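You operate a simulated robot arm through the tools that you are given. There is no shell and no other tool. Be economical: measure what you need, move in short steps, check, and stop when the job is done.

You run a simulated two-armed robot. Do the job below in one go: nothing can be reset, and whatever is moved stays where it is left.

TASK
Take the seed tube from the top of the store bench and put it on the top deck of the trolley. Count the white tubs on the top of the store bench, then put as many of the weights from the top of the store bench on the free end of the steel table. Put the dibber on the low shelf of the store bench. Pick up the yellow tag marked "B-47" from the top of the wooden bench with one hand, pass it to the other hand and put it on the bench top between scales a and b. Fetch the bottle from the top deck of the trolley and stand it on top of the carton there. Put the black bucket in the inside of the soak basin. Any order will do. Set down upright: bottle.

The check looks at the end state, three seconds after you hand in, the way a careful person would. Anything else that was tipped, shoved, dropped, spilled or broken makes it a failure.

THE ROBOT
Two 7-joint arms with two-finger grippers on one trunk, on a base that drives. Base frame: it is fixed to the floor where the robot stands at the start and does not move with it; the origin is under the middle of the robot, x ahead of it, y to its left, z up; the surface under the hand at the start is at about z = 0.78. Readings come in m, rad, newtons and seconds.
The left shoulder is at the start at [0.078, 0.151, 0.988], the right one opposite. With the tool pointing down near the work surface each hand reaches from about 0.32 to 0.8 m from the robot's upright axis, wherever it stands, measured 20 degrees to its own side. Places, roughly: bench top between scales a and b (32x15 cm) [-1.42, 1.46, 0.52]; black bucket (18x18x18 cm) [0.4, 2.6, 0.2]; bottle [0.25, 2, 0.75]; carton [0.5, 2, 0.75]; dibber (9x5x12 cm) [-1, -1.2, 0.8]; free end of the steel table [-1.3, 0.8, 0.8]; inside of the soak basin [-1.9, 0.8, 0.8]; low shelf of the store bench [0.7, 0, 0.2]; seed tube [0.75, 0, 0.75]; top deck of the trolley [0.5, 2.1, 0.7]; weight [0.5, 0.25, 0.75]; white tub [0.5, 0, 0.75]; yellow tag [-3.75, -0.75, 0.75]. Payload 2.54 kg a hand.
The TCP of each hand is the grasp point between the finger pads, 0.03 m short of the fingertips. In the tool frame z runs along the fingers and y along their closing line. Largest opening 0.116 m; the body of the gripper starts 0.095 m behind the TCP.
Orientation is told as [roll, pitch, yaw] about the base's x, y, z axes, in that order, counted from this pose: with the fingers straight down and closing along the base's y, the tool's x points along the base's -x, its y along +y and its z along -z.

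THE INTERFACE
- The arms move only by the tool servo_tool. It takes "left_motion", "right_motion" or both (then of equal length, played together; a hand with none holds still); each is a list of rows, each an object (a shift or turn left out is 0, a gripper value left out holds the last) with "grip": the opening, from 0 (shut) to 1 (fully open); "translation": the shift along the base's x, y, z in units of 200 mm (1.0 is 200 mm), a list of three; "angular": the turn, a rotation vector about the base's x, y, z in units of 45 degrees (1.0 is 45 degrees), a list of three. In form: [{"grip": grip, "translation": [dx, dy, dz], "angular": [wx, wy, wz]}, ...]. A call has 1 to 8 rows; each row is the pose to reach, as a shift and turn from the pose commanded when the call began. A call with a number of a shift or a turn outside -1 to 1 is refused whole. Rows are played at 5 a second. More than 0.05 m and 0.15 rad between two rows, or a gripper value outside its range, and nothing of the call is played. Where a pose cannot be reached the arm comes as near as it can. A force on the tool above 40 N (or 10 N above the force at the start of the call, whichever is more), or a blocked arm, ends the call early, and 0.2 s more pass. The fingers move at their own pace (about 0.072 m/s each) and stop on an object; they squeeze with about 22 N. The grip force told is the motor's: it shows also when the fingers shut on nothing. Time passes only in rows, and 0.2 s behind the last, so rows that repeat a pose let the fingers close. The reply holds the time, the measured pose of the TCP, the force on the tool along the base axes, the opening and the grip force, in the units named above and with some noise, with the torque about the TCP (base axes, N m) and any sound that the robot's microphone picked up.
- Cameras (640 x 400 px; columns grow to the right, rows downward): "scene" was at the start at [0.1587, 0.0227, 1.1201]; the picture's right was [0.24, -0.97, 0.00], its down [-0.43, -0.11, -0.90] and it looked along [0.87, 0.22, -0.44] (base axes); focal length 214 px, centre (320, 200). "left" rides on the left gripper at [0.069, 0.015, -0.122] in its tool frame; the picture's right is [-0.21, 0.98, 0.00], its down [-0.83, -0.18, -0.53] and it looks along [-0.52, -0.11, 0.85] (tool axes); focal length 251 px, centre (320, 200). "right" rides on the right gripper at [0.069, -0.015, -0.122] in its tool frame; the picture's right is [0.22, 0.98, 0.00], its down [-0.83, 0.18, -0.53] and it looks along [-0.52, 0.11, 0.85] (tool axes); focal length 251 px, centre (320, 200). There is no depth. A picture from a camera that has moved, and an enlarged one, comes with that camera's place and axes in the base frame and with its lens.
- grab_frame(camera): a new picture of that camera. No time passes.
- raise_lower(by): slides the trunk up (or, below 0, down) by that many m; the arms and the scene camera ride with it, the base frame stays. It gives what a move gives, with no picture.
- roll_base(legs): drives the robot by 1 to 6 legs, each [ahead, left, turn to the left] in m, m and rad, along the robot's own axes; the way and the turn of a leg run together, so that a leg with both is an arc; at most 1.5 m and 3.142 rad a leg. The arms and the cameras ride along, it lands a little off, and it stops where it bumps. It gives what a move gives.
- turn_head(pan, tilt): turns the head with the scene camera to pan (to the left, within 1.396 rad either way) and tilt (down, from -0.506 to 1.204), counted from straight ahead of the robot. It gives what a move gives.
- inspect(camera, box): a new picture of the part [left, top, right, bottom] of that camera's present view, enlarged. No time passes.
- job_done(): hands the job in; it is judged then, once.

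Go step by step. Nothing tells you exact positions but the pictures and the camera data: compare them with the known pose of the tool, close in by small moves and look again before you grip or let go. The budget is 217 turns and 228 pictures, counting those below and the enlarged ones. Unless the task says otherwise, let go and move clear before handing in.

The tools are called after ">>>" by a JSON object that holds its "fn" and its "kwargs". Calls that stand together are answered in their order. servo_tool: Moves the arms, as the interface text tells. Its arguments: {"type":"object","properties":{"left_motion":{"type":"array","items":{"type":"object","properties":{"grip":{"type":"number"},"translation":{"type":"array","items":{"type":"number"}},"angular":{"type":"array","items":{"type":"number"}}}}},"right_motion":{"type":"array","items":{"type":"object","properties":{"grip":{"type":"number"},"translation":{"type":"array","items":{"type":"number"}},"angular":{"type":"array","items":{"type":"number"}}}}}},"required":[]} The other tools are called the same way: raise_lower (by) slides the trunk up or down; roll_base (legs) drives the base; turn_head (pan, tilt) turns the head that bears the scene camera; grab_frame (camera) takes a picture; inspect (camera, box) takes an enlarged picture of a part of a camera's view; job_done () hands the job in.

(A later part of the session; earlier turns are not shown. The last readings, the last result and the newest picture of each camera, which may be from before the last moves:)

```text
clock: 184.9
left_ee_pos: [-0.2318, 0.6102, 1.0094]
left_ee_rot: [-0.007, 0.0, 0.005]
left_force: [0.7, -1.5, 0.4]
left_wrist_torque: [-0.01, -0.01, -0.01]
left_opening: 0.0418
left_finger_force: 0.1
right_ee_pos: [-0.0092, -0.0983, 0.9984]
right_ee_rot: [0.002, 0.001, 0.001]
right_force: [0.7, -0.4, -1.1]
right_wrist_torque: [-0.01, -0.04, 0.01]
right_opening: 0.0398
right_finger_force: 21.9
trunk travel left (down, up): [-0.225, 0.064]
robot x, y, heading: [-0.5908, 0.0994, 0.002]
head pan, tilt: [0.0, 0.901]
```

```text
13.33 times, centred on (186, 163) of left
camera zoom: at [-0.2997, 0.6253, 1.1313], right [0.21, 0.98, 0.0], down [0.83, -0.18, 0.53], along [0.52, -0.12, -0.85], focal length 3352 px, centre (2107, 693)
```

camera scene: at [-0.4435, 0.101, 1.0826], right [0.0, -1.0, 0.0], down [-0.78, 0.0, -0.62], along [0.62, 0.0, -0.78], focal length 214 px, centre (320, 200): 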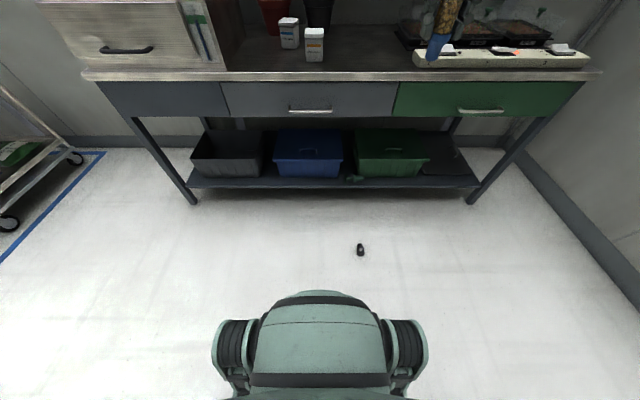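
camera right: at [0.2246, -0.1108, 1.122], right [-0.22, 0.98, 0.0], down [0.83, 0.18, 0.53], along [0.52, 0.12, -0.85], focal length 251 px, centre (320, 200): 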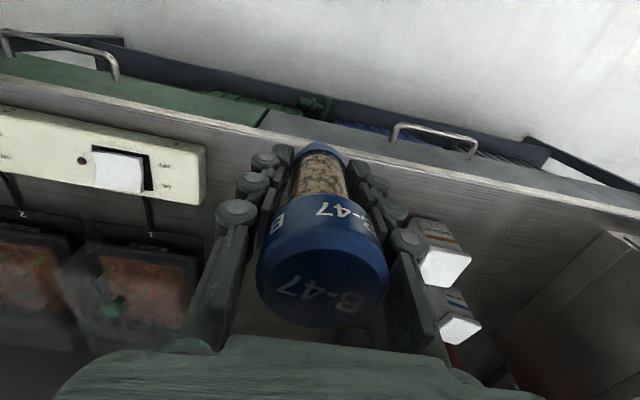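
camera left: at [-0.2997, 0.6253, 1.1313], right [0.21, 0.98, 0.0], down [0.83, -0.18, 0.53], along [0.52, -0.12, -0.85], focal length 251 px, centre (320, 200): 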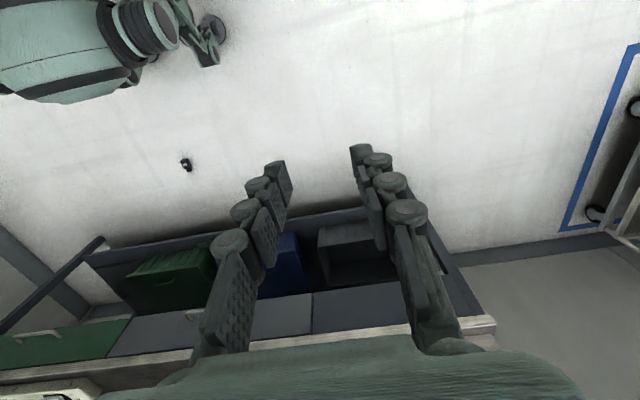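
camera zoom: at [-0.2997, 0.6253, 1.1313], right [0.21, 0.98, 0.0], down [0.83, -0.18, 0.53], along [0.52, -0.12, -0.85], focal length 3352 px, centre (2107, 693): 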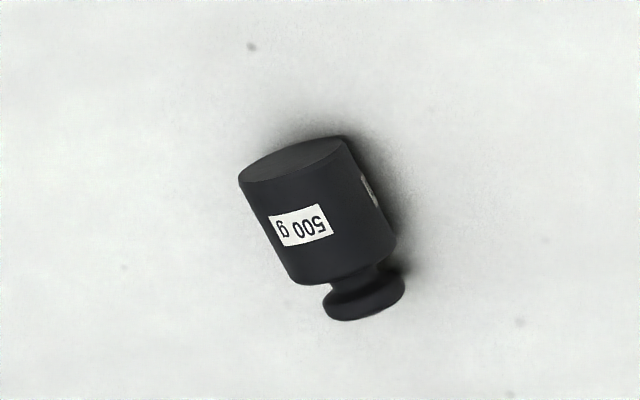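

The weight lies on its side, knob pointing away from me. I lower the trunk, line up the left hand over it at about (0.055, −0.115).

>>> {"fn": "raise_lower", "kwargs": {"by": -0.225}}

>>> {"fn": "roll_base", "kwargs": {"legs": [[0, -0.44, 0], [0.1, 0, 0]]}}

>>> {"fn": "servo_tool", "kwargs": {"left_motion": [{"translation": [0.05, -0.2, -0.1], "grip": 0.65}, {"translation": [0.1, -0.4, -0.2]}, {"translation": [0.15, -0.6, -0.3]}, {"translation": [0.2, -0.8, -0.4]}, {"translation": [0.25, -1.0, -0.5]}, {"translation": [0.3, -1.0, -0.74]}, {"translation": [0.3, -1.0, -0.98]}]}}

>>> {"fn": "servo_tool", "kwargs": {"left_motion": [{"translation": [0.0, 0, -0.24]}, {"translation": [0.0, 0, -0.48]}, {"translation": [0.0, 0, -0.72]}, {"translation": [0.0, 0, -0.96]}]}}

>>> {"fn": "grab_frame", "kwargs": {"camera": "left"}}

```text
clock: 187.2
left_ee_pos: [-0.2318, 0.6109, 0.7858]
left_ee_rot: [-0.005, 0.0, 0.004]
left_force: [-0.5, 0.2, -0.2]
left_wrist_torque: [0.03, 0.02, -0.01]
left_opening: 0.0415
left_finger_force: 0.1
right_ee_pos: [-0.0088, -0.0989, 0.7733]
right_ee_rot: [0.0, 0.002, 0.0]
right_force: [0.1, -0.5, -1.8]
right_wrist_torque: [-0.03, -0.01, -0.03]
right_opening: 0.0397
right_finger_force: 22.3
trunk travel left (down, up): [0.0, 0.289]
robot x, y, heading: [-0.5886, 0.1016, 0.002]
head pan, tilt: [0.0, 0.901]
```

```text
clock: 192.7
left_ee_pos: [-0.1297, 0.1763, 0.7838]
left_ee_rot: [-0.005, 0.001, -0.009]
left_force: [-0.6, 0.4, 0.4]
left_wrist_torque: [0.02, 0.0, -0.03]
left_opening: 0.0421
left_finger_force: 0.0
right_ee_pos: [0.084, -0.5346, 0.7741]
right_ee_rot: [-0.001, 0.002, -0.011]
right_force: [-0.2, -0.9, -0.2]
right_wrist_torque: [0.0, -0.02, 0.01]
right_opening: 0.04
right_finger_force: 22.5
trunk travel left (down, up): [0.0, 0.289]
robot x, y, heading: [-0.495, -0.3251, -0.012]
head pan, tilt: [0.0, 0.901]
```

```text
clock: 194.2
left_ee_pos: [-0.0716, -0.0258, 0.5875]
left_ee_rot: [-0.006, 0.0, -0.009]
left_force: [-0.6, -0.7, 0.6]
left_wrist_torque: [0.01, 0.01, -0.01]
left_opening: 0.0752
left_finger_force: 0.1
right_ee_pos: [0.0851, -0.5357, 0.7735]
right_ee_rot: [0.0, 0.001, -0.011]
right_force: [-0.3, -0.5, 0.4]
right_wrist_torque: [0.01, 0.0, -0.02]
right_opening: 0.0398
right_finger_force: 21.8
trunk travel left (down, up): [0.0, 0.289]
robot x, y, heading: [-0.4943, -0.3325, -0.016]
head pan, tilt: [0.0, 0.901]
```

```text
clock: 195.2
left_ee_pos: [-0.0705, -0.0232, 0.3956]
left_ee_rot: [-0.004, 0.0, -0.009]
left_force: [0.1, 0.0, 0.8]
left_wrist_torque: [0.06, -0.03, 0.01]
left_opening: 0.0751
left_finger_force: 0.0
right_ee_pos: [0.084, -0.5362, 0.7729]
right_ee_rot: [-0.002, 0.001, -0.013]
right_force: [0.0, -1.3, -0.2]
right_wrist_torque: [0.02, -0.05, 0.04]
right_opening: 0.0398
right_finger_force: 22.0
trunk travel left (down, up): [0.0, 0.289]
robot x, y, heading: [-0.4936, -0.328, -0.012]
head pan, tilt: [0.0, 0.901]
```

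```text
109 pictures are left
camera left: at [-0.1396, -0.007, 0.5169], right [0.22, 0.97, 0.0], down [0.82, -0.19, 0.53], along [0.52, -0.12, -0.84], focal length 251 px, centre (320, 200)
```

left: 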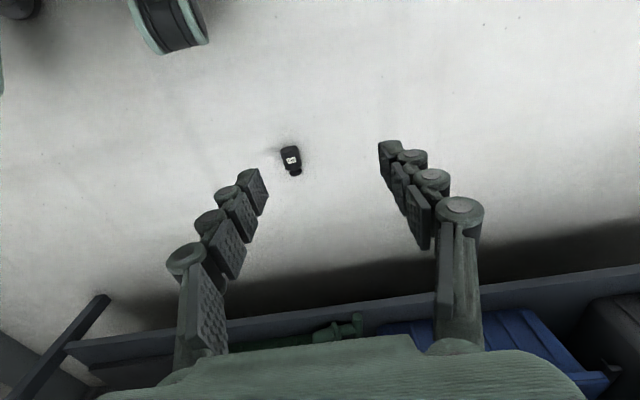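

>>> {"fn": "servo_tool", "kwargs": {"left_motion": [{"translation": [0.2, -0.15, 0], "angular": [0, 0.15, 0]}, {"translation": [0.4, -0.3, -0.1], "angular": [0, 0.3, 0]}, {"translation": [0.58, -0.455, -0.2], "angular": [0, 0.44, 0]}, {"translation": [0.58, -0.455, -0.44], "angular": [0, 0.44, 0]}, {"translation": [0.58, -0.455, -0.68], "angular": [0, 0.44, 0]}, {"translation": [0.58, -0.455, -0.92], "angular": [0, 0.44, 0]}]}}

>>> {"fn": "servo_tool", "kwargs": {"left_motion": [{"translation": [0, 0, -0.2]}, {"translation": [0, 0, -0.4]}]}}

>>> {"fn": "grab_frame", "kwargs": {"camera": "left"}}

>>> {"fn": "grab_frame", "kwargs": {"camera": "scene"}}

```text
refused: row 2 steps farther than a row can; nothing moved
```

```text
clock: 195.8
left_ee_pos: [-0.0725, -0.0221, 0.3159]
left_ee_rot: [-0.004, 0.001, -0.01]
left_force: [-0.1, -0.3, 0.6]
left_wrist_torque: [0.02, -0.02, -0.01]
left_opening: 0.0754
left_finger_force: 0.0
right_ee_pos: [0.0832, -0.5364, 0.7731]
right_ee_rot: [-0.001, 0.002, -0.013]
right_force: [0.1, -0.7, -0.6]
right_wrist_torque: [0.03, -0.02, -0.01]
right_opening: 0.0399
right_finger_force: 22.0
trunk travel left (down, up): [0.0, 0.289]
robot x, y, heading: [-0.4931, -0.3325, -0.011]
head pan, tilt: [0.0, 0.901]
```

```text
108 pictures are left
camera left: at [-0.1406, -0.0069, 0.4382], right [0.22, 0.97, 0.0], down [0.82, -0.19, 0.53], along [0.52, -0.12, -0.85], focal length 251 px, centre (320, 200)
```

left: 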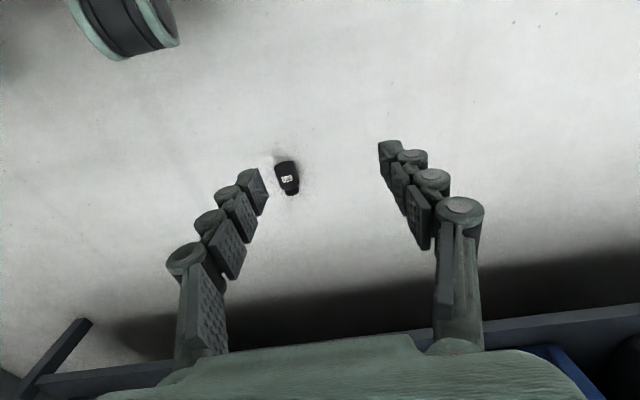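

```text
107 pictures are left
camera scene: at [-0.3482, -0.3309, 0.8577], right [-0.01, -1.0, 0.0], down [-0.78, 0.01, -0.62], along [0.62, -0.01, -0.78], focal length 214 px, centre (320, 200)
```

scene: 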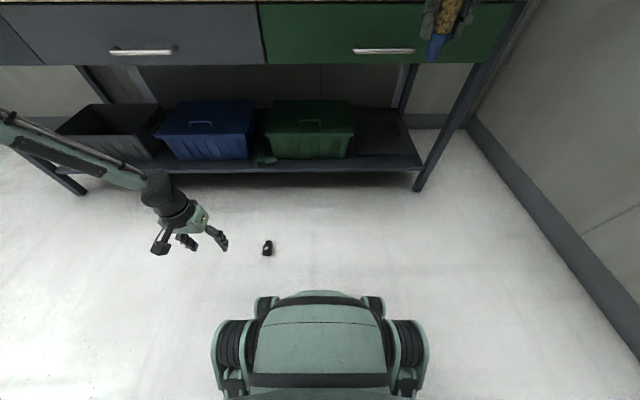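

>>> {"fn": "servo_tool", "kwargs": {"left_motion": [{"translation": [0.146, -0.115, 0], "angular": [0, 0.11, 0]}, {"translation": [0.292, -0.23, 0], "angular": [0, 0.22, 0]}, {"translation": [0.438, -0.345, 0], "angular": [0, 0.33, 0]}, {"translation": [0.585, -0.46, 0], "angular": [0, 0.44, 0]}, {"translation": [0.585, -0.46, -0.23], "angular": [0, 0.44, 0]}, {"translation": [0.585, -0.46, -0.46], "angular": [0, 0.44, 0]}, {"translation": [0.585, -0.46, -0.69], "angular": [0, 0.44, 0]}, {"translation": [0.585, -0.46, -0.9], "angular": [0, 0.44, 0]}]}}

>>> {"fn": "grab_frame", "kwargs": {"camera": "left"}}

>>> {"fn": "inspect", "kwargs": {"camera": "scene", "box": [200, 190, 340, 290]}}

```text
clock: 197.7
left_ee_pos: [-0.0541, -0.0432, 0.3617]
left_ee_rot: [-0.009, 0.348, -0.009]
left_force: [0.3, 0.4, -0.6]
left_wrist_torque: [-0.03, 0.02, 0.0]
left_opening: 0.0751
left_finger_force: 0.0
left hand out of reach, approached as far as the arm can: row 1, 2, 3, 4, 5, 6, 7, 8
right_ee_pos: [0.0845, -0.5359, 0.7728]
right_ee_rot: [0.001, 0.003, -0.013]
right_force: [0.7, 0.5, -0.5]
right_wrist_torque: [0.02, -0.01, -0.02]
right_opening: 0.0398
right_finger_force: 22.5
trunk travel left (down, up): [0.0, 0.289]
robot x, y, heading: [-0.4969, -0.3318, -0.013]
head pan, tilt: [0.0, 0.901]
```

```text
106 pictures are left
camera left: at [-0.0773, -0.0273, 0.4994], right [0.21, 0.97, -0.08], down [0.96, -0.19, 0.22], along [0.2, -0.12, -0.97], focal length 251 px, centre (320, 200)
```

left: 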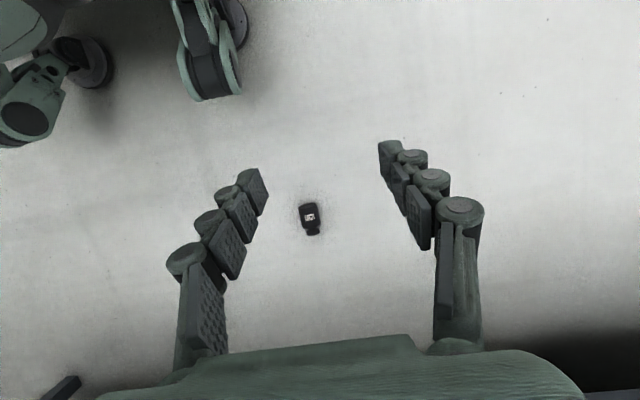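

```text
4.00 times, centred on (270, 240) of scene
camera zoom: at [-0.3482, -0.3307, 0.8577], right [-0.01, -1.0, 0.0], down [-0.78, 0.01, -0.62], along [0.62, -0.01, -0.78], focal length 858 px, centre (520, 40)
```

zoom: 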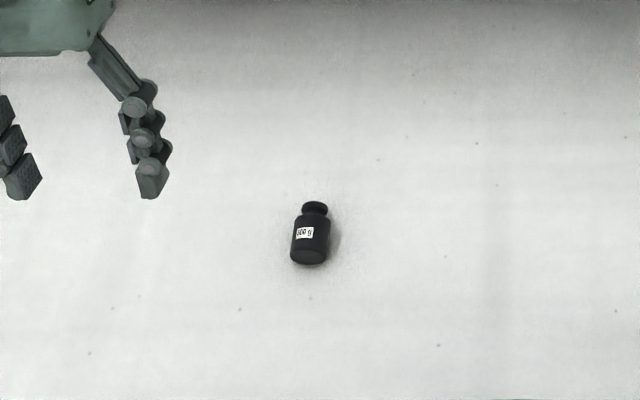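

The backward tilt is out of reach, so I return to a vertical tool and drive a little nearer.

>>> {"fn": "servo_tool", "kwargs": {"left_motion": [{"angular": [0, -0.15, 0]}, {"angular": [0, -0.3, 0]}, {"angular": [0.01, -0.443, 0.012]}]}}

>>> {"fn": "roll_base", "kwargs": {"legs": [[0.09, 0, 0]]}}

>>> {"fn": "servo_tool", "kwargs": {"left_motion": [{"translation": [0.0, -0.17, 0]}, {"translation": [0, -0.34, 0]}, {"translation": [0, -0.34, -0.24]}, {"translation": [0, -0.34, -0.48]}, {"translation": [0, -0.34, -0.72]}, {"translation": [0, -0.34, -0.96]}]}}

>>> {"fn": "grab_frame", "kwargs": {"camera": "left"}}

```text
clock: 198.4
left_ee_pos: [-0.0513, -0.0412, 0.3649]
left_ee_rot: [0.001, -0.003, 0.003]
left_force: [0.6, -0.2, 0.0]
left_wrist_torque: [0.01, 0.01, 0.01]
left_opening: 0.0755
left_finger_force: 0.1
right_ee_pos: [0.0851, -0.535, 0.7729]
right_ee_rot: [0.001, 0.001, -0.012]
right_force: [0.6, -0.1, -1.2]
right_wrist_torque: [0.04, 0.0, 0.03]
right_opening: 0.0399
right_finger_force: 22.2
trunk travel left (down, up): [0.0, 0.289]
robot x, y, heading: [-0.4968, -0.3332, -0.012]
head pan, tilt: [0.0, 0.901]
```

```text
clock: 199.6
left_ee_pos: [0.0386, -0.0422, 0.3651]
left_ee_rot: [0.002, -0.002, 0.001]
left_force: [0.1, -0.2, -1.0]
left_wrist_torque: [-0.01, 0.04, 0.01]
left_opening: 0.0754
left_finger_force: 0.1
right_ee_pos: [0.1754, -0.5379, 0.773]
right_ee_rot: [-0.001, 0.002, -0.011]
right_force: [-0.2, 0.6, -0.6]
right_wrist_torque: [-0.03, 0.0, 0.0]
right_opening: 0.0399
right_finger_force: 22.0
trunk travel left (down, up): [0.0, 0.289]
robot x, y, heading: [-0.4021, -0.3329, -0.015]
head pan, tilt: [0.0, 0.901]
```

```text
clock: 201.0
left_ee_pos: [0.018, -0.0595, 0.3182]
left_ee_rot: [0.0, -0.001, 0.001]
left_force: [-0.5, 0.4, 0.1]
left_wrist_torque: [0.01, 0.03, -0.01]
left_opening: 0.0755
left_finger_force: 0.0
left hand out of reach, approached as far as the arm can: row 3, 4, 5, 6
right_ee_pos: [0.1738, -0.5378, 0.7735]
right_ee_rot: [0.0, 0.001, -0.013]
right_force: [-0.3, 0.2, -0.6]
right_wrist_torque: [0.0, -0.03, 0.01]
right_opening: 0.0399
right_finger_force: 21.6
trunk travel left (down, up): [0.0, 0.289]
robot x, y, heading: [-0.3982, -0.3292, -0.009]
head pan, tilt: [0.0, 0.901]
```

```text
104 pictures are left
camera left: at [-0.0508, -0.0443, 0.4396], right [0.21, 0.98, 0.0], down [0.82, -0.18, 0.54], along [0.52, -0.11, -0.84], focal length 251 px, centre (320, 200)
```

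left: 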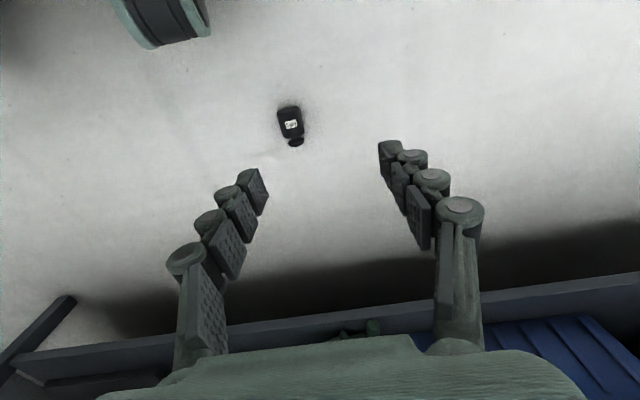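

Near the floor only a forward-tilted tool reaches, so I tilt to 45° and grip the weight that way.

>>> {"fn": "servo_tool", "kwargs": {"left_motion": [{"angular": [0, -0.17, 0]}, {"angular": [0, -0.34, 0]}, {"angular": [0, -0.51, 0]}, {"angular": [0, -0.68, 0]}, {"angular": [0, -0.85, 0]}, {"angular": [0, -1.0, 0]}]}}

>>> {"fn": "servo_tool", "kwargs": {"left_motion": [{"translation": [-0.1, -0.1, -0.17]}, {"translation": [-0.1, -0.2, -0.34]}, {"translation": [-0.1, -0.27, -0.55]}, {"translation": [-0.1, -0.27, -0.78]}, {"translation": [-0.1, -0.27, -0.98]}]}}

>>> {"fn": "grab_frame", "kwargs": {"camera": "left"}}

>>> {"fn": "inspect", "kwargs": {"camera": "scene", "box": [160, 190, 340, 320]}}

```text
clock: 202.4
left_ee_pos: [0.0209, -0.0469, 0.3567]
left_ee_rot: [-0.001, -0.602, 0.003]
left_force: [0.5, -0.2, -0.1]
left_wrist_torque: [0.01, 0.05, 0.02]
left_opening: 0.0754
left_finger_force: 0.0
left hand out of reach, approached as far as the arm can: row 3, 4, 5, 6
right_ee_pos: [0.1751, -0.5377, 0.7738]
right_ee_rot: [0.0, 0.002, -0.012]
right_force: [-0.5, 0.1, -0.3]
right_wrist_torque: [0.02, 0.0, 0.04]
right_opening: 0.0401
right_finger_force: 21.7
trunk travel left (down, up): [0.0, 0.289]
robot x, y, heading: [-0.4023, -0.3286, -0.011]
head pan, tilt: [0.0, 0.901]
```

```text
clock: 203.6
left_ee_pos: [0.0291, -0.035, 0.3496]
left_ee_rot: [-0.002, -0.602, -0.002]
left_force: [0.3, -0.4, 0.9]
left_wrist_torque: [-0.03, -0.02, -0.03]
left_opening: 0.0755
left_finger_force: 0.2
left hand out of reach, approached as far as the arm can: row 1, 2, 3, 4, 5
right_ee_pos: [0.1748, -0.5372, 0.7726]
right_ee_rot: [0.0, 0.0, -0.012]
right_force: [0.1, 0.1, -1.1]
right_wrist_torque: [0.01, 0.02, 0.0]
right_opening: 0.0397
right_finger_force: 21.8
trunk travel left (down, up): [0.0, 0.289]
robot x, y, heading: [-0.4039, -0.3286, -0.014]
head pan, tilt: [0.0, 0.901]
```

```text
103 pictures are left
camera left: at [-0.0964, -0.0201, 0.4118], right [0.18, 0.98, 0.12], down [0.38, -0.18, 0.91], along [0.91, -0.11, -0.4], focal length 251 px, centre (320, 200)
```

left: 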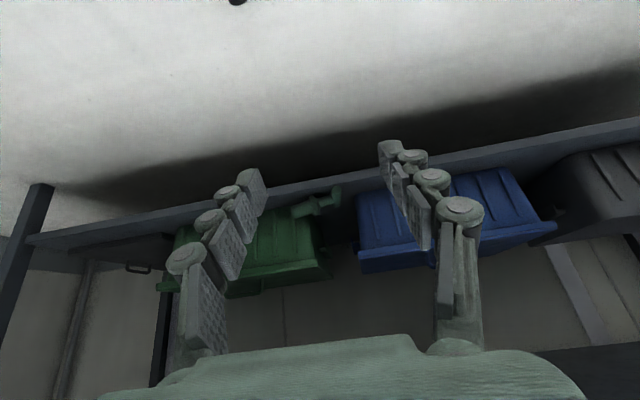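

```text
3.08 times, centred on (250, 255) of scene
camera zoom: at [-0.2577, -0.3322, 0.8577], right [-0.01, -1.0, 0.0], down [-0.78, 0.01, -0.62], along [0.62, -0.01, -0.78], focal length 660 px, centre (535, 31)
```

zoom: 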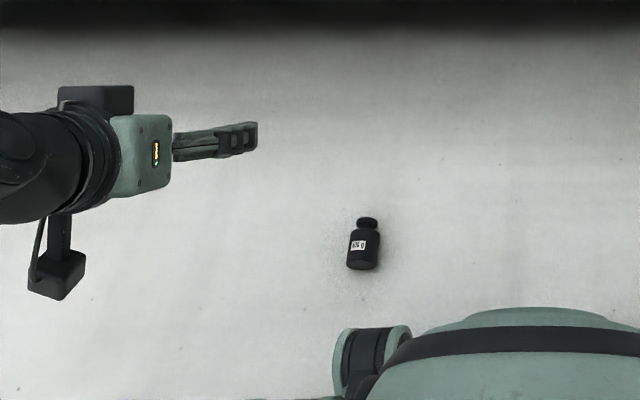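

The arm is caught in an unlucky elbow posture. I repeat the route that worked before: roll the wrist, tilt, go low, then roll back.

>>> {"fn": "servo_tool", "kwargs": {"left_motion": [{"translation": [0, 0.05, 0.1], "angular": [0.096, 0, -0.14]}, {"translation": [0, 0.1, 0.2], "angular": [0.192, 0, -0.28]}, {"translation": [0, 0.1, 0.3], "angular": [0.288, 0, -0.42]}, {"translation": [0, 0.1, 0.4], "angular": [0.385, 0, -0.56]}, {"translation": [0, 0.1, 0.5], "angular": [0.481, 0, -0.7]}, {"translation": [0, 0.1, 0.5], "angular": [0.566, 0, -0.824]}]}}

>>> {"fn": "servo_tool", "kwargs": {"left_motion": [{"angular": [0.096, 0, -0.14]}, {"angular": [0.192, 0, -0.28]}, {"angular": [0.288, 0, -0.42]}, {"angular": [0.385, 0, -0.56]}, {"angular": [0.481, 0, -0.7]}, {"angular": [0.54, 0, -0.786]}]}}

>>> {"fn": "servo_tool", "kwargs": {"left_motion": [{"translation": [0.05, 0, -0.2], "angular": [0, -0.15, 0]}, {"translation": [0.05, 0, -0.4], "angular": [0, -0.3, 0]}, {"translation": [0.05, 0, -0.6], "angular": [0, -0.3, 0]}, {"translation": [0.05, 0, -0.8], "angular": [0, -0.3, 0]}, {"translation": [0.05, 0, -1.0], "angular": [0, -0.3, 0]}]}}

```text
clock: 205.0
left_ee_pos: [0.0235, -0.023, 0.4587]
left_ee_rot: [0.452, -0.41, -0.881]
left_force: [-0.1, 0.8, -0.6]
left_wrist_torque: [-0.01, 0.02, -0.02]
left_opening: 0.0755
left_finger_force: 0.1
right_ee_pos: [0.1755, -0.5376, 0.7728]
right_ee_rot: [-0.001, 0.001, -0.014]
right_force: [0.6, -0.2, -0.8]
right_wrist_torque: [-0.01, -0.02, 0.02]
right_opening: 0.0398
right_finger_force: 22.2
trunk travel left (down, up): [0.0, 0.289]
robot x, y, heading: [-0.3995, -0.3325, -0.012]
head pan, tilt: [0.0, 0.901]
```

```text
clock: 206.4
left_ee_pos: [0.0231, -0.0245, 0.4583]
left_ee_rot: [0.601, -0.019, -1.542]
left_force: [1.0, 0.5, 0.1]
left_wrist_torque: [-0.01, -0.02, -0.06]
left_opening: 0.0753
left_finger_force: 0.2
right_ee_pos: [0.1735, -0.5376, 0.7741]
right_ee_rot: [0.0, 0.001, -0.013]
right_force: [-0.1, -0.2, -0.8]
right_wrist_torque: [0.0, 0.0, 0.03]
right_opening: 0.04
right_finger_force: 22.0
trunk travel left (down, up): [0.0, 0.289]
robot x, y, heading: [-0.405, -0.3314, -0.012]
head pan, tilt: [0.0, 0.901]
```

```text
clock: 207.6
left_ee_pos: [0.0436, -0.0192, 0.3845]
left_ee_rot: [0.839, -0.026, -1.545]
left_force: [1.7, -0.4, 0.0]
left_wrist_torque: [-0.01, -0.02, 0.01]
left_opening: 0.0753
left_finger_force: 0.0
left hand out of reach, approached as far as the arm can: row 2, 3, 4, 5
right_ee_pos: [0.1737, -0.5375, 0.7724]
right_ee_rot: [-0.001, 0.003, -0.011]
right_force: [0.3, 0.0, -0.7]
right_wrist_torque: [0.01, -0.04, 0.0]
right_opening: 0.0397
right_finger_force: 22.5
trunk travel left (down, up): [0.0, 0.289]
robot x, y, heading: [-0.4017, -0.3329, -0.015]
head pan, tilt: [0.0, 0.901]
```

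>>> {"fn": "servo_tool", "kwargs": {"left_motion": [{"translation": [-0.1, 0.1, -0.1]}, {"translation": [-0.1, 0.1, -0.3]}, {"translation": [-0.1, 0.1, -0.5]}, {"translation": [-0.1, 0.1, -0.7]}]}}

>>> {"fn": "turn_head", "kwargs": {"pan": 0.6, "tilt": 0.8}}

>>> {"fn": "grab_frame", "kwargs": {"camera": "scene"}}

```text
clock: 208.6
left_ee_pos: [0.0316, 0.0029, 0.3699]
left_ee_rot: [0.838, -0.027, -1.544]
left_force: [0.5, 0.8, 0.0]
left_wrist_torque: [-0.02, 0.04, -0.02]
left_opening: 0.075
left_finger_force: 0.2
left hand out of reach, approached as far as the arm can: row 1, 2, 3, 4
right_ee_pos: [0.1749, -0.5377, 0.7737]
right_ee_rot: [0.001, 0.002, -0.013]
right_force: [0.3, -0.5, -1.1]
right_wrist_torque: [0.0, -0.03, 0.04]
right_opening: 0.0397
right_finger_force: 22.2
trunk travel left (down, up): [0.0, 0.289]
robot x, y, heading: [-0.4031, -0.334, -0.012]
head pan, tilt: [0.0, 0.901]
```

```text
clock: 209.6
left_ee_pos: [0.0318, 0.0026, 0.3702]
left_ee_rot: [0.836, -0.028, -1.544]
left_force: [0.3, -0.1, -0.3]
left_wrist_torque: [0.03, -0.03, -0.03]
left_opening: 0.0755
left_finger_force: 0.0
right_ee_pos: [0.1732, -0.5375, 0.7724]
right_ee_rot: [0.001, 0.002, -0.011]
right_force: [-0.1, 0.4, -1.4]
right_wrist_torque: [0.03, -0.04, 0.01]
right_opening: 0.04
right_finger_force: 22.1
trunk travel left (down, up): [0.0, 0.289]
robot x, y, heading: [-0.4018, -0.3326, -0.017]
head pan, tilt: [0.6, 0.799]
```

```text
101 pictures are left
camera scene: at [-0.266, -0.2864, 0.8656], right [0.55, -0.83, 0.0], down [-0.6, -0.4, -0.7], along [0.58, 0.39, -0.72], focal length 214 px, centre (320, 200)
```

scene: 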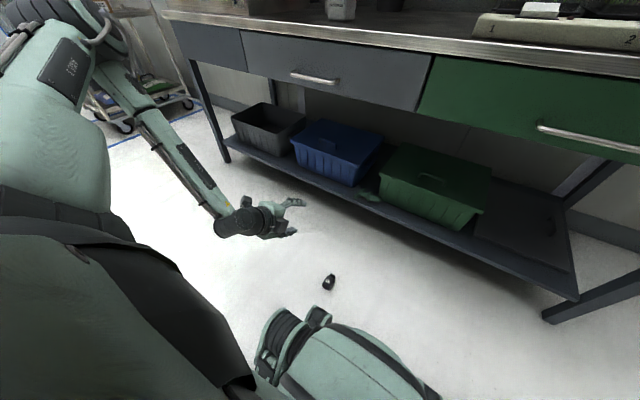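

The elbow is swung too far out. I bring the hand up and in close to the body to fold the elbow, then go down again.

>>> {"fn": "servo_tool", "kwargs": {"left_motion": [{"translation": [-0.03, 0, 0.2], "angular": [0, 0.17, 0]}, {"translation": [-0.06, 0, 0.4], "angular": [0, 0.34, 0]}, {"translation": [-0.1, 0, 0.6], "angular": [0, 0.51, 0]}, {"translation": [-0.15, -0.05, 0.8], "angular": [0, 0.68, 0]}, {"translation": [-0.2, -0.1, 1.0], "angular": [0, 0.85, 0]}, {"translation": [-0.3, -0.15, 1.0], "angular": [0, 1.0, 0]}]}}

>>> {"fn": "servo_tool", "kwargs": {"left_motion": [{"translation": [0, 0, 0.2], "angular": [0, 0.06, 0.17]}, {"translation": [0, 0, 0.4], "angular": [0, 0.06, 0.34]}, {"translation": [0, 0, 0.6], "angular": [0, 0.06, 0.51]}, {"translation": [0, 0, 0.8], "angular": [0, 0.06, 0.68]}, {"translation": [0, 0, 1.0], "angular": [0, 0.06, 0.85]}, {"translation": [0, 0, 1.0], "angular": [0, 0.06, 1.0]}]}}

>>> {"fn": "servo_tool", "kwargs": {"left_motion": [{"angular": [0, 0, 0.17]}, {"angular": [0, 0, 0.34]}, {"angular": [0, 0, 0.51]}, {"angular": [0, 0, 0.68]}, {"angular": [0, 0, 0.85]}, {"angular": [0, 0, 0.95]}]}}

>>> {"fn": "grab_frame", "kwargs": {"camera": "scene"}}

```text
clock: 211.0
left_ee_pos: [-0.0337, -0.0256, 0.574]
left_ee_rot: [0.052, -0.001, -1.535]
left_force: [0.6, 0.0, 0.9]
left_wrist_torque: [0.04, 0.02, 0.02]
left_opening: 0.0752
left_finger_force: 0.0
right_ee_pos: [0.1737, -0.5367, 0.7741]
right_ee_rot: [0.001, 0.002, -0.011]
right_force: [-0.5, 0.2, -0.9]
right_wrist_torque: [-0.01, 0.02, -0.01]
right_opening: 0.0399
right_finger_force: 21.7
trunk travel left (down, up): [0.0, 0.289]
robot x, y, heading: [-0.4053, -0.3285, -0.013]
head pan, tilt: [0.6, 0.799]
```

```text
clock: 212.4
left_ee_pos: [-0.0327, -0.0265, 0.7684]
left_ee_rot: [0.011, 0.02, -0.745]
left_force: [-0.3, 0.0, 0.4]
left_wrist_torque: [-0.01, 0.01, 0.02]
left_opening: 0.0752
left_finger_force: 0.1
right_ee_pos: [0.1738, -0.5386, 0.7725]
right_ee_rot: [0.001, 0.001, -0.01]
right_force: [0.2, 0.7, -0.7]
right_wrist_torque: [0.0, 0.01, 0.01]
right_opening: 0.0398
right_finger_force: 22.2
trunk travel left (down, up): [0.0, 0.289]
robot x, y, heading: [-0.4025, -0.328, -0.018]
head pan, tilt: [0.6, 0.799]
```

```text
clock: 213.8
left_ee_pos: [-0.0334, -0.0243, 0.7691]
left_ee_rot: [0.01, 0.02, 0.0]
left_force: [0.0, -0.1, -0.2]
left_wrist_torque: [0.01, -0.01, -0.04]
left_opening: 0.0755
left_finger_force: 0.2
right_ee_pos: [0.1733, -0.5376, 0.773]
right_ee_rot: [0.001, 0.004, -0.013]
right_force: [-0.8, 1.0, -1.1]
right_wrist_torque: [0.01, -0.02, 0.03]
right_opening: 0.0399
right_finger_force: 22.0
trunk travel left (down, up): [0.0, 0.289]
robot x, y, heading: [-0.4041, -0.3284, -0.018]
head pan, tilt: [0.6, 0.799]
```

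```text
100 pictures are left
camera scene: at [-0.266, -0.2864, 0.8656], right [0.55, -0.83, 0.0], down [-0.6, -0.4, -0.7], along [0.58, 0.39, -0.72], focal length 214 px, centre (320, 200)
```

scene: 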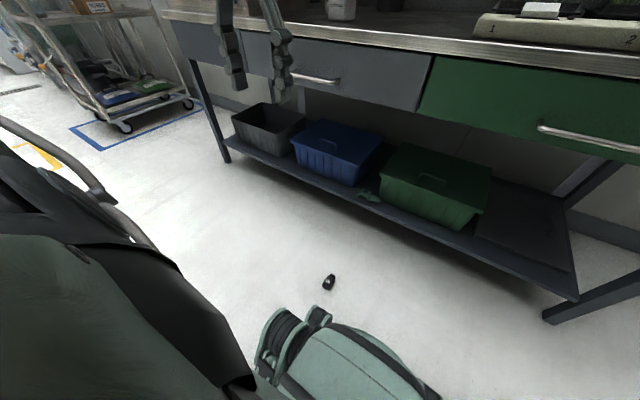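

>>> {"fn": "servo_tool", "kwargs": {"left_motion": [{"translation": [0, 0, -0.1], "angular": [0, 0, -0.17]}, {"translation": [0, 0, -0.2], "angular": [0, 0, -0.34]}, {"translation": [0, 0, -0.3], "angular": [0, 0, -0.51]}, {"translation": [0, 0, -0.4], "angular": [0, 0, -0.68]}, {"translation": [0, 0, -0.5], "angular": [0, 0, -0.85]}, {"translation": [0, 0, -0.6], "angular": [0, 0, -1.0]}]}}

>>> {"fn": "servo_tool", "kwargs": {"left_motion": [{"translation": [0, 0, -0.05], "angular": [0, 0, -0.17]}, {"translation": [0, 0, -0.1], "angular": [0, 0, -0.34]}, {"translation": [0, 0, -0.15], "angular": [0, 0, -0.51]}, {"translation": [0, 0, -0.2], "angular": [0, 0, -0.68]}, {"translation": [0, 0, -0.25], "angular": [0, 0, -0.85]}, {"translation": [0, 0, -0.25], "angular": [0, 0, -0.92]}]}}

>>> {"fn": "servo_tool", "kwargs": {"left_motion": [{"translation": [0.1, 0, -0.1], "angular": [0, -0.17, 0]}, {"translation": [0.2, 0, -0.2], "angular": [0, -0.34, 0]}, {"translation": [0.3, 0, -0.25], "angular": [0, -0.51, 0]}, {"translation": [0.4, 0, -0.3], "angular": [0, -0.68, 0]}, {"translation": [0.5, 0, -0.3], "angular": [0, -0.85, 0]}, {"translation": [0.5, 0, -0.3], "angular": [0, -1.0, 0]}]}}

>>> {"fn": "servo_tool", "kwargs": {"left_motion": [{"translation": [-0.1, 0, -0.2]}, {"translation": [-0.2, 0, -0.4]}, {"translation": [-0.2, 0, -0.6]}, {"translation": [-0.2, 0, -0.8]}, {"translation": [-0.2, 0, -1.0]}]}}

>>> {"fn": "grab_frame", "kwargs": {"camera": "scene"}}

```text
clock: 215.2
left_ee_pos: [-0.0318, -0.0237, 0.6481]
left_ee_rot: [0.013, 0.019, -0.789]
left_force: [0.2, -0.7, 0.2]
left_wrist_torque: [0.0, 0.01, 0.04]
left_opening: 0.0754
left_finger_force: 0.0
right_ee_pos: [0.1744, -0.5375, 0.7736]
right_ee_rot: [-0.001, 0.002, -0.013]
right_force: [0.4, -0.3, -0.9]
right_wrist_torque: [-0.01, 0.02, 0.02]
right_opening: 0.04
right_finger_force: 22.3
trunk travel left (down, up): [0.0, 0.289]
robot x, y, heading: [-0.4025, -0.3288, -0.011]
head pan, tilt: [0.6, 0.799]
```

```text
clock: 216.6
left_ee_pos: [-0.0332, -0.0243, 0.5979]
left_ee_rot: [0.011, 0.019, -1.512]
left_force: [-0.1, 0.1, 0.3]
left_wrist_torque: [0.07, 0.02, 0.03]
left_opening: 0.0754
left_finger_force: 0.0
right_ee_pos: [0.1749, -0.5382, 0.7724]
right_ee_rot: [0.001, 0.004, -0.011]
right_force: [1.1, 1.2, -1.1]
right_wrist_torque: [0.01, -0.03, 0.02]
right_opening: 0.0399
right_finger_force: 21.6
trunk travel left (down, up): [0.0, 0.289]
robot x, y, heading: [-0.4043, -0.3316, -0.017]
head pan, tilt: [0.6, 0.799]
```

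```text
clock: 218.0
left_ee_pos: [0.0733, -0.0215, 0.5354]
left_ee_rot: [0.793, -0.034, -1.513]
left_force: [0.2, -0.2, 1.5]
left_wrist_torque: [-0.01, 0.03, 0.0]
left_opening: 0.0754
left_finger_force: 0.1
left hand out of reach, approached as far as the arm can: row 6
right_ee_pos: [0.175, -0.5373, 0.7742]
right_ee_rot: [0.001, 0.004, -0.012]
right_force: [0.3, -0.9, -0.9]
right_wrist_torque: [0.01, 0.03, 0.01]
right_opening: 0.0397
right_finger_force: 22.0
trunk travel left (down, up): [0.0, 0.289]
robot x, y, heading: [-0.3978, -0.33, -0.013]
head pan, tilt: [0.6, 0.799]
```

```text
clock: 219.2
left_ee_pos: [0.0351, -0.0208, 0.3349]
left_ee_rot: [0.795, -0.031, -1.515]
left_force: [-1.5, -0.8, 0.9]
left_wrist_torque: [0.02, 0.0, 0.0]
left_opening: 0.0756
left_finger_force: 0.0
left hand out of reach, approached as far as the arm can: row 1
right_ee_pos: [0.175, -0.5384, 0.773]
right_ee_rot: [0.0, 0.001, -0.012]
right_force: [-0.4, -0.6, -0.3]
right_wrist_torque: [0.01, -0.02, 0.0]
right_opening: 0.0397
right_finger_force: 21.9
trunk travel left (down, up): [0.0, 0.289]
robot x, y, heading: [-0.4058, -0.3338, -0.008]
head pan, tilt: [0.6, 0.799]
```

```text
99 pictures are left
camera scene: at [-0.266, -0.2864, 0.8657], right [0.55, -0.83, 0.0], down [-0.6, -0.4, -0.7], along [0.58, 0.39, -0.72], focal length 214 px, centre (320, 200)
```

scene: 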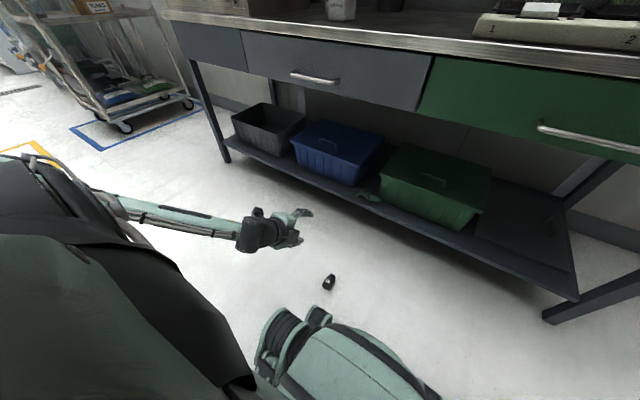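

That posture works. I roll the fingers back to close sideways, slide the base over, and go down to the weight.

>>> {"fn": "servo_tool", "kwargs": {"left_motion": [{"translation": [0, 0, -0.1], "angular": [-0.12, 0, 0.12]}, {"translation": [0, 0, -0.2], "angular": [-0.24, 0, 0.24]}, {"translation": [0, 0, -0.3], "angular": [-0.36, 0, 0.36]}, {"translation": [0, 0, -0.4], "angular": [-0.48, 0, 0.48]}, {"translation": [0, 0, -0.5], "angular": [-0.6, 0, 0.6]}, {"translation": [0, 0, -0.5], "angular": [-0.707, 0, 0.707]}]}}

>>> {"fn": "servo_tool", "kwargs": {"left_motion": [{"translation": [0, 0, -0.1], "angular": [-0.12, 0, 0.12]}, {"translation": [0, 0, -0.2], "angular": [-0.24, 0, 0.24]}, {"translation": [0, 0, -0.3], "angular": [-0.36, 0, 0.36]}, {"translation": [0, 0, -0.4], "angular": [-0.48, 0, 0.48]}, {"translation": [0, 0, -0.5], "angular": [-0.6, 0, 0.6]}, {"translation": [0, 0, -0.5], "angular": [-0.665, 0, 0.665]}]}}

>>> {"fn": "roll_base", "kwargs": {"legs": [[0, -0.09, 0.012]]}}

>>> {"fn": "grab_frame", "kwargs": {"camera": "left"}}

>>> {"fn": "grab_frame", "kwargs": {"camera": "scene"}}

```text
clock: 220.6
left_ee_pos: [0.0354, -0.0232, 0.237]
left_ee_rot: [0.589, -0.543, -0.882]
left_force: [0.5, -0.4, 0.6]
left_wrist_torque: [-0.01, 0.01, -0.01]
left_opening: 0.0755
left_finger_force: 0.1
right_ee_pos: [0.1735, -0.5379, 0.7734]
right_ee_rot: [0.0, 0.002, -0.012]
right_force: [-0.2, 0.0, -0.8]
right_wrist_torque: [0.01, 0.02, 0.01]
right_opening: 0.0396
right_finger_force: 22.1
trunk travel left (down, up): [0.0, 0.289]
robot x, y, heading: [-0.4034, -0.3315, -0.015]
head pan, tilt: [0.6, 0.799]
```

```text
clock: 222.0
left_ee_pos: [0.0357, -0.0203, 0.1378]
left_ee_rot: [-0.005, -0.767, 0.023]
left_force: [0.1, 0.0, 0.5]
left_wrist_torque: [0.02, -0.02, -0.01]
left_opening: 0.0754
left_finger_force: 0.0
right_ee_pos: [0.1752, -0.5369, 0.7732]
right_ee_rot: [0.0, 0.002, -0.012]
right_force: [0.5, 0.6, -0.4]
right_wrist_torque: [-0.03, -0.02, -0.03]
right_opening: 0.0397
right_finger_force: 22.1
trunk travel left (down, up): [0.0, 0.289]
robot x, y, heading: [-0.3994, -0.3307, -0.016]
head pan, tilt: [0.6, 0.799]
```

```text
clock: 223.5
left_ee_pos: [0.0304, -0.1065, 0.1367]
left_ee_rot: [-0.003, -0.766, 0.035]
left_force: [0.3, -0.8, -0.5]
left_wrist_torque: [0.03, -0.03, -0.01]
left_opening: 0.0754
left_finger_force: 0.1
right_ee_pos: [0.1768, -0.6194, 0.7721]
right_ee_rot: [-0.001, 0.0, 0.002]
right_force: [-0.2, 0.4, -1.4]
right_wrist_torque: [0.0, 0.03, -0.02]
right_opening: 0.04
right_finger_force: 21.9
trunk travel left (down, up): [0.0, 0.289]
robot x, y, heading: [-0.4033, -0.419, -0.0]
head pan, tilt: [0.6, 0.799]
```

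```text
98 pictures are left
camera left: at [-0.104, -0.0945, 0.1777], right [0.12, 0.98, 0.15], down [0.23, -0.17, 0.96], along [0.97, -0.08, -0.25], focal length 251 px, centre (320, 200)
```

left: 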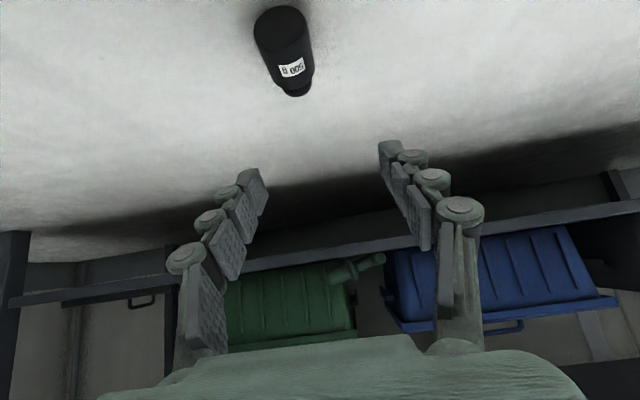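

```text
97 pictures are left
camera scene: at [-0.2673, -0.3747, 0.8656], right [0.57, -0.82, 0.0], down [-0.59, -0.41, -0.7], along [0.57, 0.39, -0.72], focal length 214 px, centre (320, 200)
```

scene: 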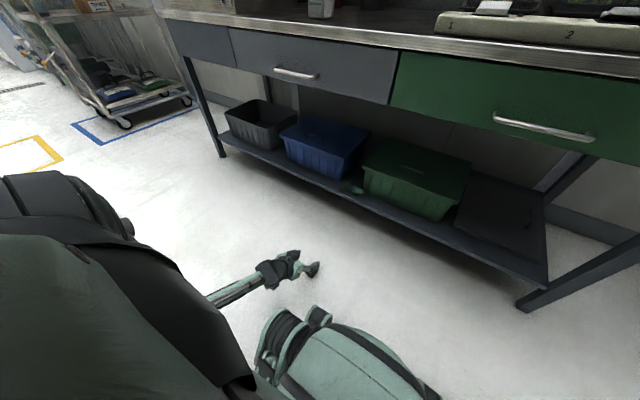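

>>> {"fn": "servo_tool", "kwargs": {"left_motion": [{"translation": [0.02, -0.05, -0.2]}, {"translation": [0.02, -0.05, -0.4]}, {"translation": [0.02, -0.05, -0.505]}, {"translation": [0.02, -0.05, -0.505], "grip": 0.0}, {"translation": [0.02, -0.05, -0.505]}, {"translation": [0.02, -0.05, -0.505]}]}}

>>> {"fn": "grab_frame", "kwargs": {"camera": "left"}}

```text
clock: 224.9
left_ee_pos: [0.0355, -0.1166, 0.039]
left_ee_rot: [-0.004, -0.767, 0.035]
left_force: [0.2, -0.7, -0.5]
left_wrist_torque: [-0.03, -0.05, -0.01]
left_opening: 0.0371
left_finger_force: 22.1
right_ee_pos: [0.1768, -0.6192, 0.7731]
right_ee_rot: [0.001, 0.003, 0.001]
right_force: [0.2, 0.3, -0.5]
right_wrist_torque: [0.01, 0.01, 0.03]
right_opening: 0.0397
right_finger_force: 21.6
trunk travel left (down, up): [0.0, 0.289]
robot x, y, heading: [-0.4037, -0.4229, -0.004]
head pan, tilt: [0.6, 0.799]
```

```text
96 pictures are left
camera left: at [-0.0983, -0.1056, 0.0784], right [0.12, 0.98, 0.15], down [0.23, -0.17, 0.96], along [0.97, -0.08, -0.25], focal length 251 px, centre (320, 200)
```

left: 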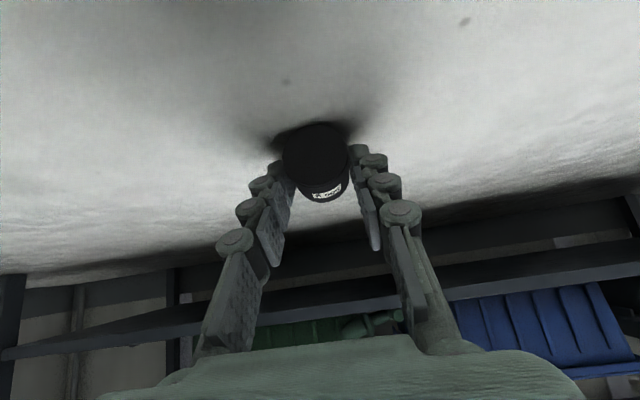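

The weight is gripped. I lift it, raise the trunk, and bring it up over the bench front.

>>> {"fn": "servo_tool", "kwargs": {"left_motion": [{"translation": [0, 0, 0.2]}, {"translation": [0, 0, 0.4]}, {"translation": [0, 0, 0.6]}, {"translation": [0, 0, 0.8]}, {"translation": [0, 0, 1.0]}]}}

>>> {"fn": "raise_lower", "kwargs": {"by": 0.225}}

>>> {"fn": "servo_tool", "kwargs": {"left_motion": [{"translation": [0, 0, 0.2]}, {"translation": [0, 0, 0.4]}, {"translation": [0, 0, 0.6]}, {"translation": [0, 0, 0.8]}, {"translation": [0, 0, 1.0]}]}}

>>> {"fn": "servo_tool", "kwargs": {"left_motion": [{"translation": [0, 0, 0.2]}, {"translation": [0, 0, 0.4]}, {"translation": [0, 0, 0.6]}, {"translation": [0, 0, 0.8]}, {"translation": [0, 0, 1.0]}]}}

```text
clock: 226.1
left_ee_pos: [0.0362, -0.1149, 0.2352]
left_ee_rot: [-0.004, -0.764, 0.035]
left_force: [0.4, 0.0, -5.5]
left_wrist_torque: [0.04, 0.04, -0.02]
left_opening: 0.0373
left_finger_force: 22.3
right_ee_pos: [0.1754, -0.6206, 0.7732]
right_ee_rot: [-0.001, 0.002, 0.001]
right_force: [0.1, -0.1, -1.5]
right_wrist_torque: [-0.01, 0.03, -0.06]
right_opening: 0.0398
right_finger_force: 22.2
trunk travel left (down, up): [0.0, 0.289]
robot x, y, heading: [-0.4044, -0.4226, -0.0]
head pan, tilt: [0.6, 0.799]
```

```text
clock: 228.5
left_ee_pos: [0.0369, -0.1149, 0.4607]
left_ee_rot: [-0.004, -0.766, 0.034]
left_force: [-0.7, 0.5, -5.0]
left_wrist_torque: [0.02, 0.07, 0.02]
left_opening: 0.037
left_finger_force: 21.7
right_ee_pos: [0.1766, -0.6199, 0.9973]
right_ee_rot: [0.0, 0.001, 0.001]
right_force: [-0.2, -0.3, -0.2]
right_wrist_torque: [0.0, 0.02, -0.02]
right_opening: 0.0399
right_finger_force: 21.9
trunk travel left (down, up): [-0.225, 0.064]
robot x, y, heading: [-0.4037, -0.4218, -0.0]
head pan, tilt: [0.6, 0.799]
```

```text
clock: 229.7
left_ee_pos: [0.0364, -0.1151, 0.6605]
left_ee_rot: [-0.004, -0.765, 0.032]
left_force: [-1.2, -0.7, -4.5]
left_wrist_torque: [-0.01, 0.08, 0.0]
left_opening: 0.0371
left_finger_force: 21.8
right_ee_pos: [0.1767, -0.6183, 0.9984]
right_ee_rot: [-0.002, 0.0, 0.003]
right_force: [-0.9, -0.6, -0.5]
right_wrist_torque: [-0.03, -0.03, 0.0]
right_opening: 0.0396
right_finger_force: 22.4
trunk travel left (down, up): [-0.225, 0.064]
robot x, y, heading: [-0.4006, -0.4214, 0.002]
head pan, tilt: [0.6, 0.799]
```

```text
clock: 230.9
left_ee_pos: [0.0644, -0.1042, 0.8688]
left_ee_rot: [-0.003, -0.761, 0.035]
left_force: [-0.6, -0.4, -5.2]
left_wrist_torque: [0.02, 0.09, -0.01]
left_opening: 0.0369
left_finger_force: 22.4
left hand out of reach, approached as far as the arm can: row 1, 2, 3, 4, 5
right_ee_pos: [0.1769, -0.6197, 0.9978]
right_ee_rot: [0.0, 0.003, 0.001]
right_force: [-0.1, 0.1, -1.0]
right_wrist_torque: [-0.03, -0.02, 0.03]
right_opening: 0.0396
right_finger_force: 21.9
trunk travel left (down, up): [-0.225, 0.064]
robot x, y, heading: [-0.4048, -0.4235, 0.003]
head pan, tilt: [0.6, 0.799]
```

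>>> {"fn": "servo_tool", "kwargs": {"right_motion": [{"translation": [-0.2, 0, 0.05]}, {"translation": [-0.4, 0, 0.1]}, {"translation": [-0.6, 0, 0.15]}, {"translation": [-0.75, 0, 0.2]}]}}

>>> {"fn": "roll_base", "kwargs": {"legs": [[0.36, 0, 0]]}}

>>> {"fn": "turn_head", "kwargs": {"pan": 0.3, "tilt": 0.7}}

>>> {"fn": "grab_frame", "kwargs": {"camera": "scene"}}

>>> {"fn": "grab_frame", "kwargs": {"camera": "left"}}

```text
clock: 231.9
left_ee_pos: [0.0659, -0.1044, 0.8685]
left_ee_rot: [-0.003, -0.766, 0.035]
left_force: [-0.7, -0.5, -4.6]
left_wrist_torque: [-0.03, 0.1, 0.0]
left_opening: 0.0369
left_finger_force: 22.1
right_ee_pos: [0.0287, -0.6199, 1.0389]
right_ee_rot: [0.0, 0.001, 0.002]
right_force: [0.7, 0.2, -1.4]
right_wrist_torque: [0.0, -0.02, 0.03]
right_opening: 0.0397
right_finger_force: 21.9
trunk travel left (down, up): [-0.225, 0.064]
robot x, y, heading: [-0.4029, -0.4222, 0.002]
head pan, tilt: [0.6, 0.799]
```

```text
clock: 234.2
left_ee_pos: [0.4198, -0.1076, 0.8676]
left_ee_rot: [-0.004, -0.765, 0.029]
left_force: [0.4, -0.2, -5.3]
left_wrist_torque: [-0.01, 0.08, -0.01]
left_opening: 0.037
left_finger_force: 22.2
right_ee_pos: [0.381, -0.6225, 1.0381]
right_ee_rot: [0.001, 0.002, -0.004]
right_force: [-0.1, -0.2, -1.1]
right_wrist_torque: [0.01, 0.03, -0.02]
right_opening: 0.0398
right_finger_force: 22.1
trunk travel left (down, up): [-0.225, 0.064]
robot x, y, heading: [-0.0499, -0.4192, -0.005]
head pan, tilt: [0.6, 0.799]
```

```text
clock: 235.0
left_ee_pos: [0.4205, -0.1071, 0.8677]
left_ee_rot: [-0.003, -0.764, 0.03]
left_force: [-0.4, 0.1, -5.1]
left_wrist_torque: [-0.02, 0.09, 0.0]
left_opening: 0.0372
left_finger_force: 21.8
right_ee_pos: [0.382, -0.6231, 1.0373]
right_ee_rot: [-0.001, 0.001, -0.005]
right_force: [-0.9, 0.6, -1.2]
right_wrist_torque: [0.01, 0.0, 0.02]
right_opening: 0.0402
right_finger_force: 21.5
trunk travel left (down, up): [-0.225, 0.064]
robot x, y, heading: [-0.0505, -0.4192, -0.003]
head pan, tilt: [0.3, 0.7]
```

```text
95 pictures are left
camera scene: at [0.1012, -0.3961, 1.0987], right [0.29, -0.96, 0.0], down [-0.62, -0.19, -0.76], along [0.73, 0.22, -0.64], focal length 214 px, centre (320, 200)
```

scene: 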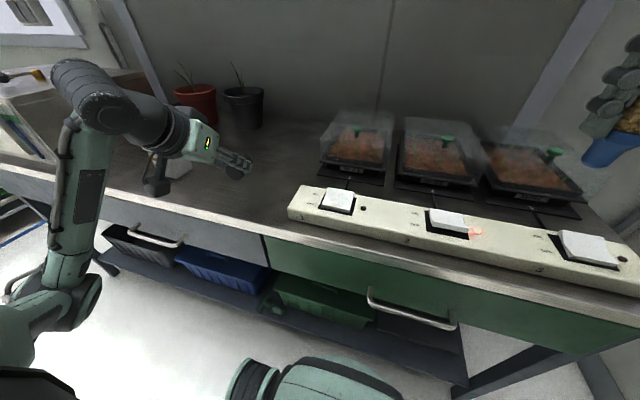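

```text
94 pictures are left
camera left: at [0.286, -0.0958, 0.9086], right [0.13, 0.98, 0.15], down [0.23, -0.17, 0.96], along [0.96, -0.09, -0.25], focal length 251 px, centre (320, 200)
```

left: 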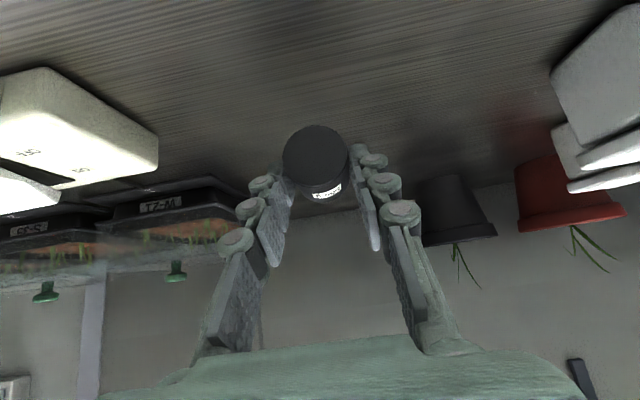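

>>> {"fn": "servo_tool", "kwargs": {"left_motion": [{"translation": [0, 0, -0.13]}, {"translation": [0, 0, -0.2]}, {"translation": [0, 0, -0.225]}, {"translation": [0, 0, -0.24]}, {"translation": [0, 0, -0.255]}]}}

>>> {"fn": "grab_frame", "kwargs": {"camera": "left"}}

>>> {"fn": "inspect", "kwargs": {"camera": "scene", "box": [120, 100, 300, 230]}}

```text
clock: 236.2
left_ee_pos: [0.4244, -0.1048, 0.8196]
left_ee_rot: [-0.002, -0.769, 0.031]
left_force: [-1.0, 0.5, 4.6]
left_wrist_torque: [0.05, 0.16, 0.0]
left_opening: 0.037
left_finger_force: 21.6
left hand out of reach, approached as far as the arm can: row 2, 3, 4, 5
right_ee_pos: [0.3809, -0.6223, 1.0388]
right_ee_rot: [0.0, 0.0, -0.005]
right_force: [0.0, 0.2, -0.5]
right_wrist_torque: [0.0, -0.02, 0.0]
right_opening: 0.0399
right_finger_force: 22.3
trunk travel left (down, up): [-0.225, 0.064]
robot x, y, heading: [-0.0477, -0.4277, -0.003]
head pan, tilt: [0.3, 0.7]
```

```text
93 pictures are left
camera left: at [0.2903, -0.0947, 0.8583], right [0.13, 0.98, 0.15], down [0.23, -0.17, 0.96], along [0.97, -0.09, -0.25], focal length 251 px, centre (320, 200)
```

left: 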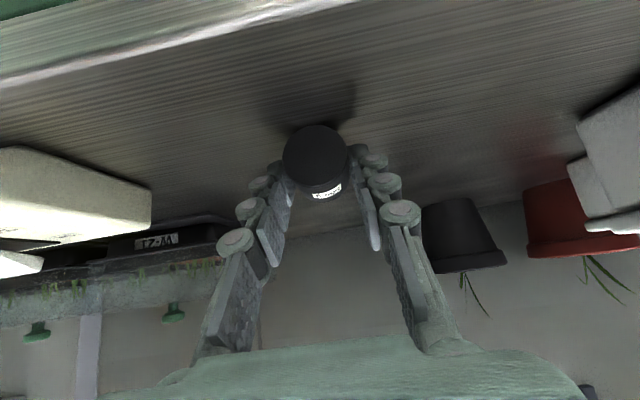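

```text
3.08 times, centred on (210, 165) of scene
camera zoom: at [0.1005, -0.3966, 1.0992], right [0.29, -0.96, 0.0], down [-0.62, -0.19, -0.77], along [0.73, 0.22, -0.64], focal length 660 px, centre (658, 308)
```

zoom: 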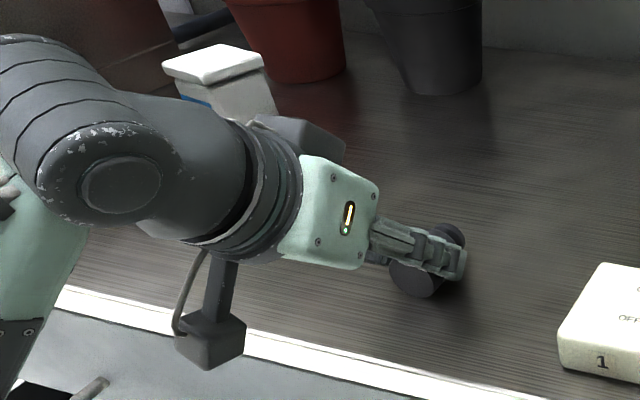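

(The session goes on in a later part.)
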